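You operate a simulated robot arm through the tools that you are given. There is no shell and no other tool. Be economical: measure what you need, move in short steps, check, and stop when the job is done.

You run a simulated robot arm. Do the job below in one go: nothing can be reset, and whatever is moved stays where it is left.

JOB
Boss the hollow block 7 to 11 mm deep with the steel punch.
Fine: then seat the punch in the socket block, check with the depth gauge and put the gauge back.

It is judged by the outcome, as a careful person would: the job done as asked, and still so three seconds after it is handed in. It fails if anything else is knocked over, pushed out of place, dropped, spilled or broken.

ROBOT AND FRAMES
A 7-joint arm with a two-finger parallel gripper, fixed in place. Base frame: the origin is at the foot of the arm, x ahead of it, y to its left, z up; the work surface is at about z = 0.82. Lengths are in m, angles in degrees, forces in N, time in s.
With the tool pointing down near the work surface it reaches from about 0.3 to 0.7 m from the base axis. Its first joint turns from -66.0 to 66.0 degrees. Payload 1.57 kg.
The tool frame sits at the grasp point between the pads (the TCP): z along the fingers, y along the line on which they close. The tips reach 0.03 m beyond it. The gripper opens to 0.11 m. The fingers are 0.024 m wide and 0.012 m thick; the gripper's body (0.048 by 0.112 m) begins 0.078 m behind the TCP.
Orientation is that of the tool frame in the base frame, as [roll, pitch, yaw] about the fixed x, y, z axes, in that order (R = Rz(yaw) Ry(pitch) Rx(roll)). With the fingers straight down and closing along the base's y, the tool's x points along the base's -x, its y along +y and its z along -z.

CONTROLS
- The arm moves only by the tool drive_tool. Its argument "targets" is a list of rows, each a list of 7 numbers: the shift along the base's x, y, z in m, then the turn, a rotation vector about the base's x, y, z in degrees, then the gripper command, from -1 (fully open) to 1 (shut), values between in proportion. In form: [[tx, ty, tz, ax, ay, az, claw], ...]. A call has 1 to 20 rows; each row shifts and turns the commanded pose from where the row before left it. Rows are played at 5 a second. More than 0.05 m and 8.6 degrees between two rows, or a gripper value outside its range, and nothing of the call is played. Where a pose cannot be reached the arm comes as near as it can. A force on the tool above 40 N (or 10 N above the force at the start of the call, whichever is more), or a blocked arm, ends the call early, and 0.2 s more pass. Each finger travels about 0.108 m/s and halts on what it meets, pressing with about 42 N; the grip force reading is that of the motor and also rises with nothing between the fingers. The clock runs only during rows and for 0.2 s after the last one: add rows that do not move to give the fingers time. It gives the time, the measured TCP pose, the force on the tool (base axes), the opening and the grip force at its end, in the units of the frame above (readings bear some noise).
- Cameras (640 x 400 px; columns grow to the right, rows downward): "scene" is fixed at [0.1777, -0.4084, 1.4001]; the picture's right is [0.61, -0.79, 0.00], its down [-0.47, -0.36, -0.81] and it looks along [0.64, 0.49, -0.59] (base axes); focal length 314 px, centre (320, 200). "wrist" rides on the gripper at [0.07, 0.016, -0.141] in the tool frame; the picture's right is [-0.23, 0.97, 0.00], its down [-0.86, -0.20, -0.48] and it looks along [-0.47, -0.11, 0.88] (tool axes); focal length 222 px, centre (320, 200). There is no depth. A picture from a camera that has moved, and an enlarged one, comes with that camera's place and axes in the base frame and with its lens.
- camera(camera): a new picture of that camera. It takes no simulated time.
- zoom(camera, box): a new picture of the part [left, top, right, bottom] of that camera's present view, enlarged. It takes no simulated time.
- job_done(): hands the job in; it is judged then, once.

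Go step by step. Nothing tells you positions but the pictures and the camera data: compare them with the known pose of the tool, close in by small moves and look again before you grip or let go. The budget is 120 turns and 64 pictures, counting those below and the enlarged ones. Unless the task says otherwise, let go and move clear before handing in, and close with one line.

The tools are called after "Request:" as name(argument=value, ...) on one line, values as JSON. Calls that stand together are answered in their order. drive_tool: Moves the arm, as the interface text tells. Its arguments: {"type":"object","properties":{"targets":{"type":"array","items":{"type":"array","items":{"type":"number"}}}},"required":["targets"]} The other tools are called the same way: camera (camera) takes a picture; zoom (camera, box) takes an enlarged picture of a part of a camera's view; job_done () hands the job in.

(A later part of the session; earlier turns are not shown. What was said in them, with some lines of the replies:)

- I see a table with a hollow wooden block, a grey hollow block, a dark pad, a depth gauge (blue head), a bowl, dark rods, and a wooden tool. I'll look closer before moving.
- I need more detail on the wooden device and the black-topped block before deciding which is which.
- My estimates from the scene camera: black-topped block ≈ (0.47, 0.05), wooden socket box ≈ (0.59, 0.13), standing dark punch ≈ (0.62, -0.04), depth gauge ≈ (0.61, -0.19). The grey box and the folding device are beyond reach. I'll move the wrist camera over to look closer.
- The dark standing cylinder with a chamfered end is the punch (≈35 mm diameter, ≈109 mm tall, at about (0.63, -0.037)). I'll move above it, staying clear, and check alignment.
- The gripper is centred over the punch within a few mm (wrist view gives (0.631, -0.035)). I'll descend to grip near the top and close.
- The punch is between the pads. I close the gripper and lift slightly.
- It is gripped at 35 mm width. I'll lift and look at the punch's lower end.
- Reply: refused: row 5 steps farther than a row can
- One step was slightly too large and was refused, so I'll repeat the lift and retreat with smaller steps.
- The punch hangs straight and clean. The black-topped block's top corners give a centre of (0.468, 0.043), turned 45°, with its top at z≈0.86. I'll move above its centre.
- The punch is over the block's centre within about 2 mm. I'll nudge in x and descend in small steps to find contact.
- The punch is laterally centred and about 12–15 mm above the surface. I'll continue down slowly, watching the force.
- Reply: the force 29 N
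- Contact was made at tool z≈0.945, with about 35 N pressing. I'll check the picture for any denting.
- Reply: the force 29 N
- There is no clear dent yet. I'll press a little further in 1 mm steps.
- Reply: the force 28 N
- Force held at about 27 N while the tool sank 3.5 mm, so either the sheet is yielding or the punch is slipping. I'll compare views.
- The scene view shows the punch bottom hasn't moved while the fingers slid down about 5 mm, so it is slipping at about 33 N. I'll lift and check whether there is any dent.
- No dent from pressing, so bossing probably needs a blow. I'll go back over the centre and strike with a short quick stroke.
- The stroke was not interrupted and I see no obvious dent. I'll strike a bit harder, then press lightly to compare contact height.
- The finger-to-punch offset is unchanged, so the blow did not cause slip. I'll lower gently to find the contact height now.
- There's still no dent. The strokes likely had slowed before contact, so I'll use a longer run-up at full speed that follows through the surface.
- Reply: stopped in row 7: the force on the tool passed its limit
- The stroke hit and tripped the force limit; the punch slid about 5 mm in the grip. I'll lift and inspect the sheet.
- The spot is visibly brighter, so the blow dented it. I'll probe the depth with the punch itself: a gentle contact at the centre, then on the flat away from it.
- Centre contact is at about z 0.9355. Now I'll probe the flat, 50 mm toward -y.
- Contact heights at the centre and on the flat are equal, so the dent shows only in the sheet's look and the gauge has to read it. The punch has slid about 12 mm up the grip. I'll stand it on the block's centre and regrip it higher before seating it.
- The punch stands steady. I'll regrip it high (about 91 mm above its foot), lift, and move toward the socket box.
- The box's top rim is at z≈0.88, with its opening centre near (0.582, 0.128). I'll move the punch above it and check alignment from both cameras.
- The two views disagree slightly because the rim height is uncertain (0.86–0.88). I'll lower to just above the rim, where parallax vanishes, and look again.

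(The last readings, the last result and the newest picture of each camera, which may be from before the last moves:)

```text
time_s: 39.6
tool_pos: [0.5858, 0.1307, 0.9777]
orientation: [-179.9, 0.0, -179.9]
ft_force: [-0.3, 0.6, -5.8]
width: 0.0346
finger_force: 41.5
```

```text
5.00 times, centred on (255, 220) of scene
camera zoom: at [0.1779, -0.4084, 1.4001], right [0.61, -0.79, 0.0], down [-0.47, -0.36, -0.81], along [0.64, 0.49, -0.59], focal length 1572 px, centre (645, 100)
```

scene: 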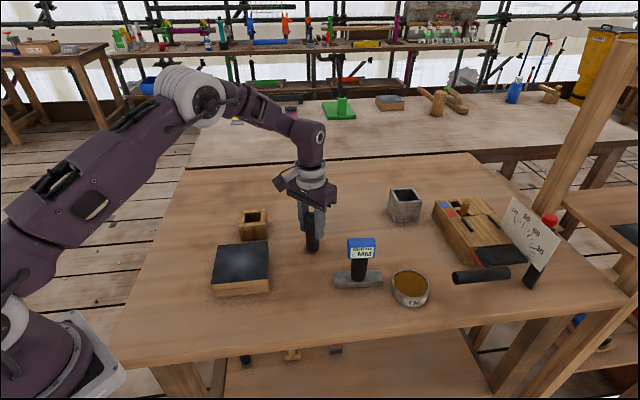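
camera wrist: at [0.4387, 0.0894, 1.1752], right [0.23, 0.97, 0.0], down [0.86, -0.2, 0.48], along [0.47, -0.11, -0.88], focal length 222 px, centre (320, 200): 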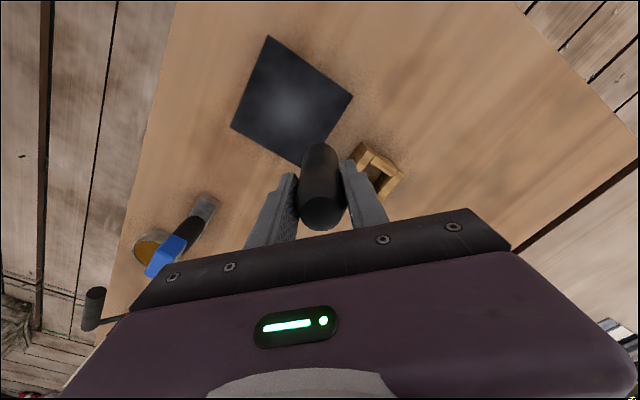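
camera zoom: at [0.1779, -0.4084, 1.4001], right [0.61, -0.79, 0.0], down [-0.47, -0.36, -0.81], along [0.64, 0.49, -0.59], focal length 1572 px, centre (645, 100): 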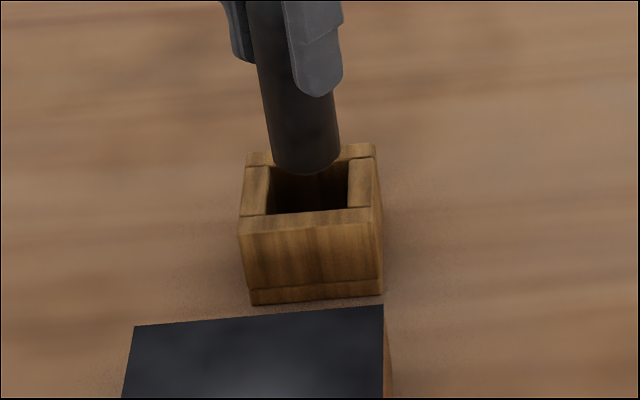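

The punch is close to aligned; the box's centre is about 4–5 mm further along +y. I'll shift, lower to just above the rim and look once more.

Request:
drive_tool(targets=[[0, 0.0045, 0, 0, 0, 0, 1], [0, 0, -0.008, 0, 0, 0, 1], [0, 0, -0.005, 0, 0, 0, 1], [0, 0, 0, 0, 0, 0, 1]])

Request:
zoom(camera="wrist", box=[250, 70, 410, 240])

Request:
zoom(camera="scene", box=[225, 190, 285, 250])

```text
time_s: 40.6
tool_pos: [0.5849, 0.1347, 0.9649]
orientation: [-179.9, 0.0, -179.9]
ft_force: [0.1, -0.1, -5.0]
width: 0.0348
finger_force: 41.8
```

```text
2.35 times, centred on (330, 155) of wrist
camera zoom: at [0.5145, 0.1513, 1.1071], right [0.23, 0.97, 0.0], down [0.86, -0.2, 0.48], along [0.47, -0.11, -0.88], focal length 523 px, centre (296, 306)
```

zoom: 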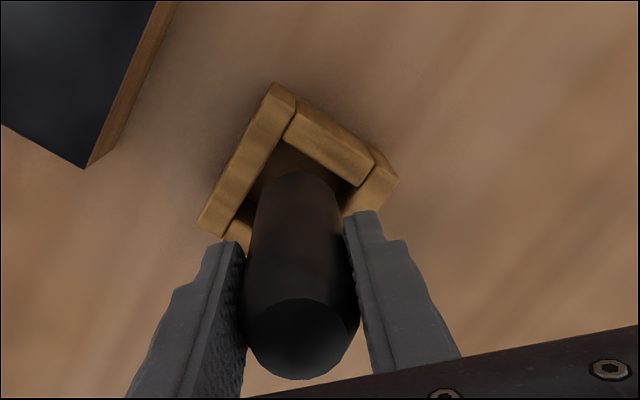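

```text
6.67 times, centred on (255, 220) of scene
camera zoom: at [0.1779, -0.4084, 1.4001], right [0.61, -0.79, 0.0], down [-0.47, -0.36, -0.81], along [0.64, 0.49, -0.59], focal length 2096 px, centre (753, 67)
```

zoom: 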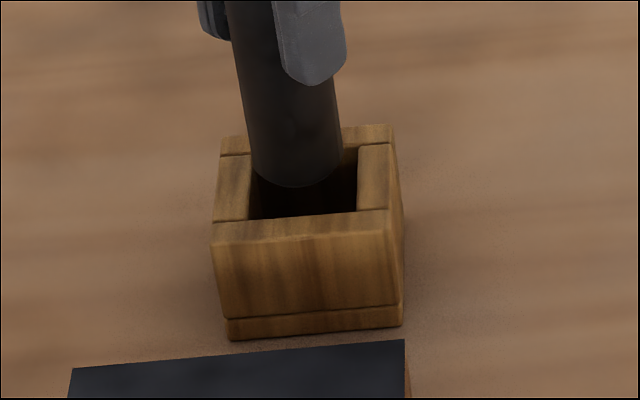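

Both views now agree within 1–2 mm (rim z≈0.861). With a tiny correction, I'll lower into the socket in small steps.

Request:
drive_tool(targets=[[0.001, -0.001, -0.004, 0, 0, 0, 1], [0, 0, -0.006, 0, 0, 0, 1], [0, 0, -0.006, 0, 0, 0, 1], [0, 0, -0.006, 0, 0, 0, 1], [0, 0, 0, 0, 0, 0, 1]])

```text
time_s: 41.8
tool_pos: [0.5844, 0.1342, 0.9433]
orientation: [180.0, 0.1, -179.9]
ft_force: [0.0, 0.3, -5.4]
width: 0.0347
finger_force: 42.0
```

Request:
drive_tool(targets=[[0, 0, -0.005, 0, 0, 0, 1], [0, 0, -0.005, 0, 0, 0, 1], [0, 0, -0.004, 0, 0, 0, 1], [0, 0, 0, 0, 0, 0, 1]])

Request:
drive_tool(targets=[[0, 0, -0.002, 0, 0, 0, 1], [0, 0, -0.002, 0, 0, 0, 1], [0, 0, 0, 0, 0, 0, 1]])

Request:
zoom(camera="scene", box=[215, 180, 295, 260])

```text
time_s: 42.8
tool_pos: [0.5859, 0.1336, 0.93]
orientation: [180.0, 0.0, -179.9]
ft_force: [0.1, -0.3, -5.4]
width: 0.0345
finger_force: 42.0
```

```text
time_s: 43.6
tool_pos: [0.5855, 0.1344, 0.9257]
orientation: [180.0, -0.1, -179.9]
ft_force: [1.2, 0.2, -4.7]
width: 0.0344
finger_force: 42.1
```

```text
5.00 times, centred on (255, 220) of scene
camera zoom: at [0.1779, -0.4084, 1.4001], right [0.61, -0.79, 0.0], down [-0.47, -0.36, -0.81], along [0.64, 0.49, -0.59], focal length 1572 px, centre (645, 100)
```

zoom: 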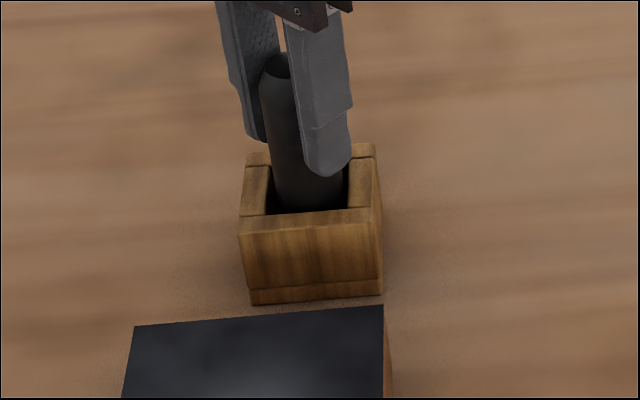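

The punch is well inside the socket. I'll continue to the floor.

Request:
drive_tool(targets=[[0, 0, -0.002, 0, 0, 0, 1], [0, 0, -0.001, 0, 0, 0, 1], [0, 0, 0, 0, 0, 0, 1]])

Request:
drive_tool(targets=[[0, 0, -0.0015, 0, 0, 0, 1], [0, 0, -0.0015, 0, 0, 0, 1], [0, 0, 0, 0, 0, 0, 1]])

```text
time_s: 44.4
tool_pos: [0.5846, 0.134, 0.9225]
orientation: [-179.9, 0.0, 180.0]
ft_force: [-0.2, -1.0, -6.1]
width: 0.0345
finger_force: 42.2
```

```text
time_s: 45.2
tool_pos: [0.5843, 0.1341, 0.9209]
orientation: [180.0, -0.1, -179.9]
ft_force: [-5.8, -1.3, 13.0]
width: 0.0346
finger_force: 41.7
```

It touches the floor at z≈0.921. I'll release, rise clear and look.

Request:
drive_tool(targets=[[0, 0, 0.0005, 0, 0, 0, 0.3], [0, 0, 0, 0, 0, 0, 0.0], [0, 0, 0, 0, 0, 0, -0.2], [0, 0, 0, 0, 0, 0, -0.2], [0, 0, 0.02, 0, 0, 0, -0.2], [0, 0, 0.03, 0, 0, 0, -0.2], [0, 0, 0.04, 0, 0, 0, -0.2], [0, 0, 0.03, 0, 0, 0, -0.5], [0, -0.04, 0.02, 0, 0, 0, -0.5], [0, -0.04, 0, 0, 0, 0, -0.5], [0, -0.04, 0, 0, 0, 0, -0.5], [0, -0.04, 0, 0, 0, 0, -0.5], [0, 0, 0, 0, 0, 0, -0.5]])

Request:
zoom(camera="scene", box=[200, 170, 400, 310])

Request:
camera(camera="wrist")

```text
time_s: 48.0
tool_pos: [0.5847, -0.0258, 1.0608]
orientation: [-179.9, 0.0, -179.9]
ft_force: [-0.5, 0.0, 0.0]
width: 0.0825
finger_force: 0.0
```

```text
2.86 times, centred on (300, 240) of scene
camera zoom: at [0.1777, -0.4084, 1.4001], right [0.61, -0.79, 0.0], down [-0.47, -0.36, -0.81], along [0.64, 0.49, -0.59], focal length 898 px, centre (377, 86)
```

zoom: 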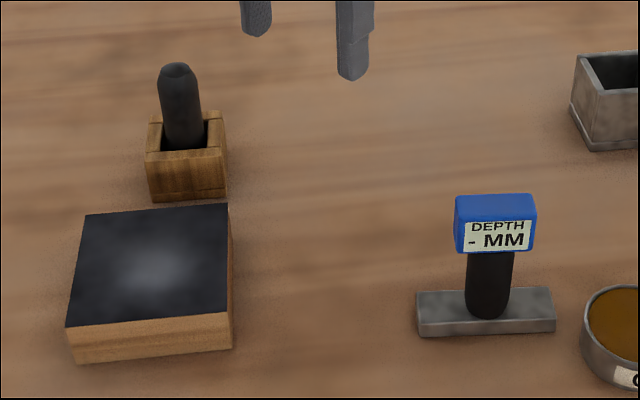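

```text
20 pictures are left
camera wrist: at [0.5146, -0.0107, 1.2018], right [0.23, 0.97, 0.0], down [0.86, -0.2, 0.48], along [0.47, -0.11, -0.88], focal length 222 px, centre (320, 200)
```

wrist: 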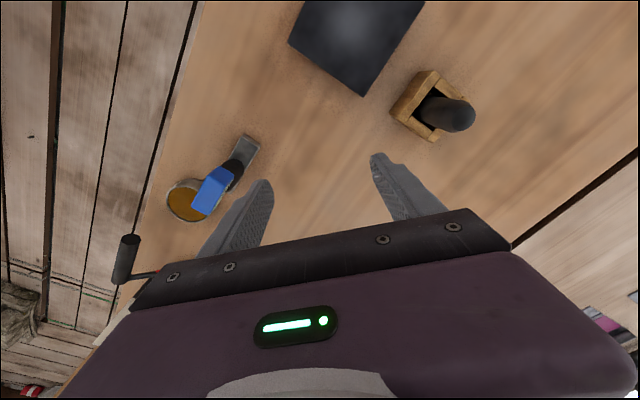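

The punch is seated upright in the socket, and the sheet's spot is clearly brighter. Next is the gauge: handle at ≈(0.608, -0.189), bar turned ≈41°, head top z≈0.94. I'll turn the gripper so it closes along the bar, leaving the display visible, and hover above.

Request:
drive_tool(targets=[[0.005, -0.035, 0, 0, 0, 8.2, -0.8], [0.005, -0.035, 0, 0, 0, 8.2, -1], [0.005, -0.035, 0, 0, 0, 8.2, -1], [0.005, -0.035, -0.02, 0, 0, 8.2, -1], [0.003, -0.023, -0.02, 0, 0, 8.2, -1], [0, 0, 0, 0, 0, 0, -1], [0, 0, 0, 0, 0, 0, -1]])

Request:
zoom(camera="scene", box=[290, 170, 440, 310])

Request:
zoom(camera="wrist", box=[200, 40, 440, 240])

```text
time_s: 49.6
tool_pos: [0.6095, -0.1885, 1.0205]
orientation: [-180.0, -0.1, -138.9]
ft_force: [-0.3, -0.5, 0.0]
width: 0.11
finger_force: 0.0
```

```text
2.86 times, centred on (365, 240) of scene
camera zoom: at [0.1777, -0.4084, 1.4001], right [0.61, -0.79, 0.0], down [-0.47, -0.36, -0.81], along [0.64, 0.49, -0.59], focal length 898 px, centre (191, 86)
```

zoom: 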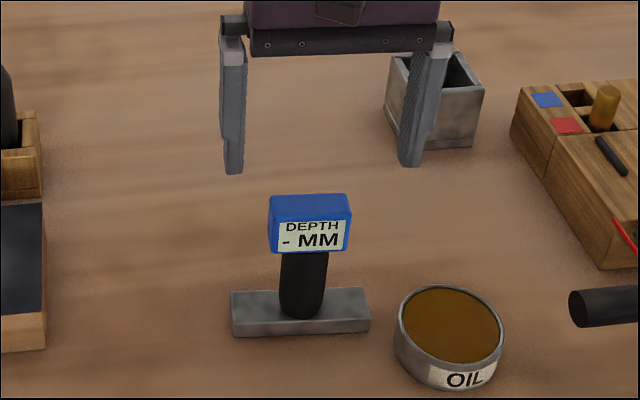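

```text
2.00 times, centred on (320, 140) of wrist
camera zoom: at [0.5456, -0.2232, 1.1619], right [-0.47, 0.88, 0.0], down [0.78, 0.41, 0.48], along [0.42, 0.23, -0.88], focal length 444 px, centre (320, 320)
```

zoom: 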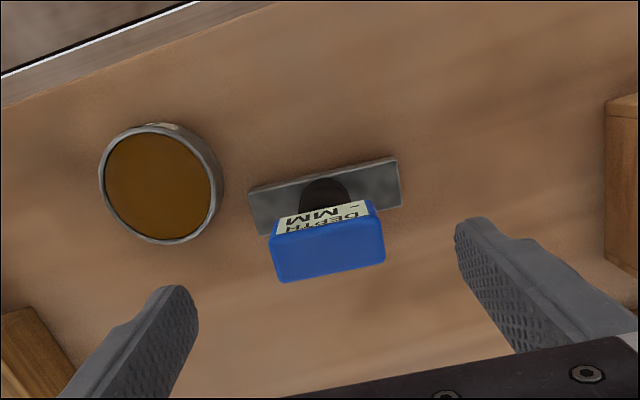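

The gauge is nicely lined up between the fingers; I shift a few mm, descend to the head's height and close gently.

Request:
drive_tool(targets=[[0.001, 0.004, -0.02, 0, 0, 0, -1], [0, 0, -0.03, 0, 0, 0, -1], [0, 0, -0.03, 0, 0, 0, -1], [0, 0, -0.018, 0, 0, 0, -0.8], [0, 0, 0, 0, 0, 0, -0.5], [0, 0, 0, 0, 0, 0, -0.3]])

Request:
zoom(camera="scene", box=[290, 170, 440, 310])

```text
time_s: 51.0
tool_pos: [0.6093, -0.1846, 0.9218]
orientation: [180.0, -0.1, -138.8]
ft_force: [-0.1, -0.4, 0.1]
width: 0.0713
finger_force: 0.0
```

```text
2.86 times, centred on (365, 240) of scene
camera zoom: at [0.1777, -0.4084, 1.4001], right [0.61, -0.79, 0.0], down [-0.47, -0.36, -0.81], along [0.64, 0.49, -0.59], focal length 898 px, centre (191, 86)
```

zoom: 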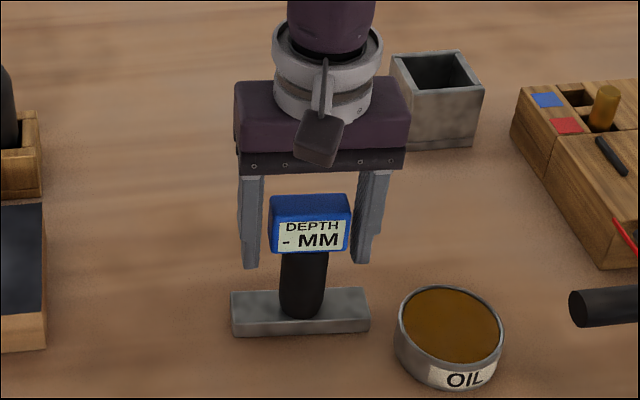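

The fingers straddle the head neatly. I'll close and read the grip.

Request:
drive_tool(targets=[[0, 0, 0, 0, 0, 0, -0.1], [0, 0, 0, 0, 0, 0, 0.3], [0, 0, 0, 0, 0, 0, 0.3], [0, 0, 0, 0, 0, 0, 0.3]])

```text
time_s: 52.0
tool_pos: [0.6085, -0.1846, 0.9217]
orientation: [-179.9, 0.0, -139.0]
ft_force: [0.5, 0.0, 0.2]
width: 0.0577
finger_force: 42.0
```

The gauge is gripped. I'll lift it, carry it above the black block's centre, align it with the block (+4°), and lower close.

Request:
drive_tool(targets=[[0, 0, 0.01, 0, 0, 0, 0.3], [0, 0, 0.03, 0, 0, 0, 0.3], [0, 0, 0.04, 0, 0, 0, 0.3], [-0.0201, 0.0327, 0, 0, 0, 2, 0.3], [-0.0201, 0.0327, 0, 0, 0, 2, 0.3], [-0.0201, 0.0327, 0, 0, 0, 0, 0.3], [-0.0201, 0.0327, 0, 0, 0, 0, 0.3], [-0.0201, 0.0327, 0, 0, 0, 0, 0.3], [-0.0201, 0.0327, 0, 0, 0, 0, 0.3], [-0.0201, 0.0327, 0, 0, 0, 0, 0.3], [0, 0, -0.02, 0, 0, 0, 0.3], [0, 0, -0.01, 0, 0, 0, 0.3], [0, 0, 0, 0, 0, 0, 0.3]])

Request:
zoom(camera="scene", box=[190, 170, 320, 300])

```text
time_s: 54.8
tool_pos: [0.4682, 0.044, 0.9718]
orientation: [-179.9, 0.0, -135.0]
ft_force: [1.1, 0.9, -2.7]
width: 0.0576
finger_force: 41.7
```

```text
3.08 times, centred on (255, 235) of scene
camera zoom: at [0.1778, -0.4084, 1.4001], right [0.61, -0.79, 0.0], down [-0.47, -0.36, -0.81], along [0.64, 0.49, -0.59], focal length 967 px, centre (520, 92)
```

zoom: 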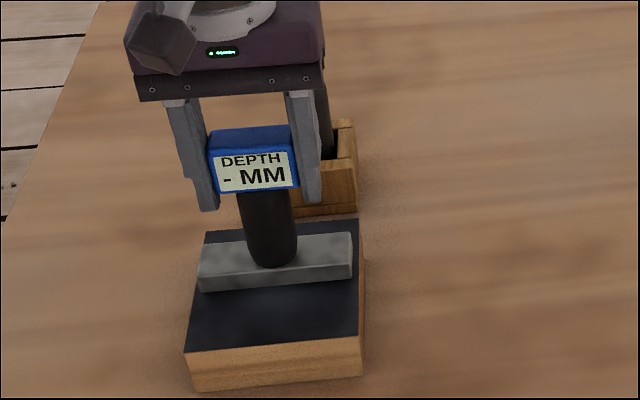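

The bar is parallel to the block and about 8 mm above it. I'll lower to light contact and read the display.

Request:
drive_tool(targets=[[0, 0, -0.004, 0, 0, 0, 0.3], [0, 0, -0.002, 0, 0, 0, 0.3], [0, 0, 0, 0, 0, 0, 0.3]])

Request:
drive_tool(targets=[[0, 0, -0.002, 0, 0, 0, 0.3], [0, 0, 0, 0, 0, 0, 0.3]])

Request:
zoom(camera="scene", box=[200, 180, 290, 280])

```text
time_s: 55.6
tool_pos: [0.4681, 0.0434, 0.9658]
orientation: [-179.9, 0.1, -134.9]
ft_force: [-6.2, -1.2, 35.2]
width: 0.0576
finger_force: 42.2
```

```text
time_s: 56.2
tool_pos: [0.4702, 0.0439, 0.9643]
orientation: [-180.0, 0.1, -134.8]
ft_force: [0.8, -1.8, 36.1]
width: 0.0579
finger_force: 42.0
```

```text
4.00 times, centred on (245, 230) of scene
camera zoom: at [0.1772, -0.4085, 1.4001], right [0.61, -0.79, 0.0], down [-0.47, -0.36, -0.81], along [0.64, 0.49, -0.59], focal length 1258 px, centre (620, 80)
```

zoom: 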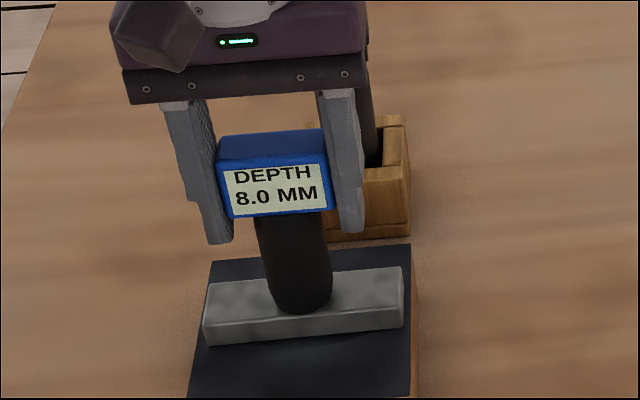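

The gauge reads 8.0 MM, which is within 7–11. I'll carry the gauge back to its original place and angle.

Request:
drive_tool(targets=[[0, 0, 0.01, 0, 0, 0, 0.3], [0, 0, 0.03, 0, 0, 0, 0.3], [0.0201, -0.0327, 0, 0, 0, -2, 0.3], [0.0201, -0.0327, 0, 0, 0, -2, 0.3], [0.0201, -0.0327, 0, 0, 0, 0, 0.3], [0.0201, -0.0327, 0, 0, 0, 0, 0.3], [0.0201, -0.0327, 0, 0, 0, 0, 0.3], [0.0201, -0.0327, 0, 0, 0, 0, 0.3], [0.0201, -0.0327, 0, 0, 0, 0, 0.3], [0, 0, -0.03, 0, 0, 0, 0.3], [0, 0, -0.03, 0, 0, 0, 0.3], [0, 0, -0.013, 0, 0, 0, 0.3], [0, 0, 0, 0, 0, 0, 0.3]])

```text
time_s: 59.0
tool_pos: [0.6095, -0.1845, 0.9312]
orientation: [180.0, 0.0, -138.9]
ft_force: [0.5, 0.2, -2.2]
width: 0.0577
finger_force: 42.3
```

Request:
drive_tool(targets=[[0, 0, -0.003, 0, 0, 0, 0.3], [0, 0, -0.002, 0, 0, 0, 0.3], [0, 0, 0, 0, 0, 0, 0.3]])

Request:
drive_tool(targets=[[0, 0, -0.001, 0, 0, 0, 0.3], [0, 0, -0.001, 0, 0, 0, 0.3], [0, 0, 0, 0, 0, 0, 0.3]])

Request:
drive_tool(targets=[[0, 0, -0.001, 0, 0, 0, 0.3], [0, 0, -0.0005, 0, 0, 0, 0.3], [0, 0, 0, 0, 0, 0, 0.3]])

Request:
zoom(camera="scene", box=[290, 170, 440, 310])

```text
time_s: 59.8
tool_pos: [0.61, -0.1838, 0.9264]
orientation: [179.9, 0.1, -138.9]
ft_force: [-1.0, -0.2, -2.7]
width: 0.0579
finger_force: 42.2
```

```text
time_s: 60.6
tool_pos: [0.6101, -0.1849, 0.9237]
orientation: [179.9, -0.1, -138.9]
ft_force: [-0.3, -0.1, -2.2]
width: 0.0577
finger_force: 42.2
```

```text
time_s: 61.4
tool_pos: [0.6097, -0.1836, 0.9221]
orientation: [180.0, 0.0, -138.9]
ft_force: [0.0, 0.8, -2.3]
width: 0.0576
finger_force: 41.7
```

```text
2.86 times, centred on (365, 240) of scene
camera zoom: at [0.1778, -0.4084, 1.4001], right [0.61, -0.79, 0.0], down [-0.47, -0.36, -0.81], along [0.64, 0.49, -0.59], focal length 898 px, centre (191, 86)
```

zoom: 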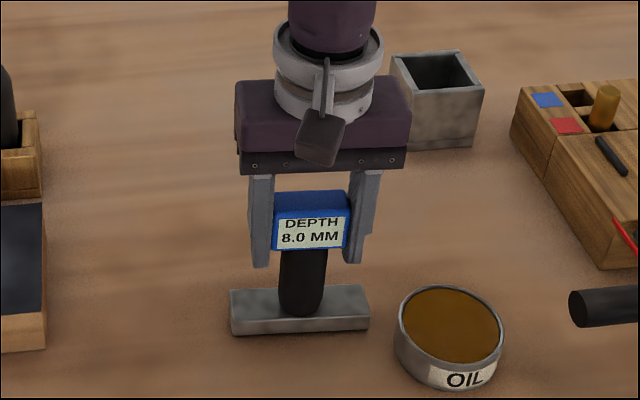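

It is back over its spot and about 2 mm above the table. I'll continue down to contact.

Request:
drive_tool(targets=[[0, 0, -0.001, 0, 0, 0, 0.3], [0, 0, -0.0005, 0, 0, 0, 0.3], [0, 0, 0, 0, 0, 0, 0.3]])

Request:
drive_tool(targets=[[0, 0, -0.001, 0, 0, 0, 0.3], [0, 0, 0, 0, 0, 0, 0.3]])

```text
time_s: 62.2
tool_pos: [0.6088, -0.185, 0.9216]
orientation: [-180.0, -0.1, -138.9]
ft_force: [0.2, 0.1, -2.2]
width: 0.0579
finger_force: 41.9
```

```text
time_s: 62.8
tool_pos: [0.6091, -0.1853, 0.9201]
orientation: [-180.0, 0.0, -138.9]
ft_force: [-0.3, -0.5, -2.4]
width: 0.0575
finger_force: 42.3
```

Request:
drive_tool(targets=[[0, 0, -0.001, 0, 0, 0, 0.3], [0, 0, 0, 0, 0, 0, 0.3]])

Request:
drive_tool(targets=[[0, 0, -0.0007, 0, 0, 0, 0.3], [0, 0, 0, 0, 0, 0, 0.3]])

```text
time_s: 63.4
tool_pos: [0.6099, -0.1847, 0.9201]
orientation: [179.9, 0.0, -139.0]
ft_force: [-3.6, 0.5, 9.1]
width: 0.0578
finger_force: 41.9
```

```text
time_s: 64.0
tool_pos: [0.6089, -0.1849, 0.9187]
orientation: [-179.8, 0.1, -138.9]
ft_force: [-6.1, 3.3, 26.0]
width: 0.0576
finger_force: 41.9
```

Firm contact. I'll release gently, open wide, and rise clear.

Request:
drive_tool(targets=[[0, 0, 0.0007, 0, 0, 0, 0.0], [0, 0, 0, 0, 0, 0, -0.2], [0, 0, 0, 0, 0, 0, -0.5], [0, 0, 0, 0, 0, 0, -0.9], [0, 0, 0, 0, 0, 0, -0.9], [0, 0, 0.02, 0, 0, 0, -0.9], [0, 0, 0.04, 0, 0, 0, -0.9], [0, 0, 0.045, 0, 0, 0, -0.9], [-0.02, 0, 0.03, 0, 0, 0, -0.9], [-0.04, 0, 0.02, 0, 0, 0, -0.9], [-0.04, 0, 0.02, 0, 0, 0, -0.9], [0, 0, 0, 0, 0, 0, -0.9]])

Request:
zoom(camera="scene", box=[200, 170, 440, 320])

```text
time_s: 66.6
tool_pos: [0.5105, -0.1845, 1.0942]
orientation: [-180.0, -0.1, -139.0]
ft_force: [0.2, 0.9, -0.7]
width: 0.1045
finger_force: 0.2
```

```text
2.67 times, centred on (320, 245) of scene
camera zoom: at [0.1777, -0.4084, 1.4001], right [0.61, -0.79, 0.0], down [-0.47, -0.36, -0.81], along [0.64, 0.49, -0.59], focal length 838 px, centre (320, 80)
```

zoom: 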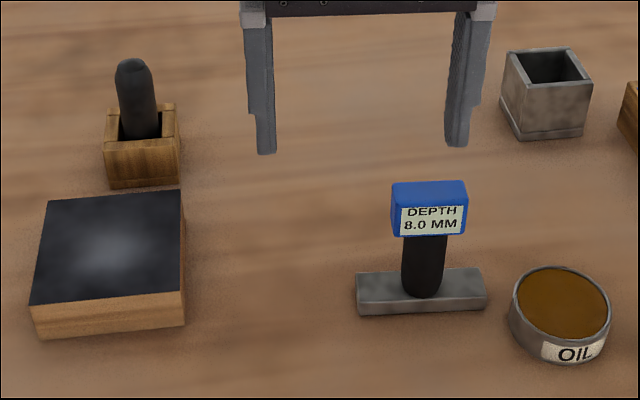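

The punch stands in the socket block. The gauge is back in place and still shows 8.0 MM, nothing else is disturbed, and the arm is clear, so I'm handing in.

Request:
job_done()

```text
The job is handed in.
```

The block is bossed to 8.0 mm by the depth gauge (7–11 mm asked), the punch is seated in the wooden socket block, and the gauge is back in its place.
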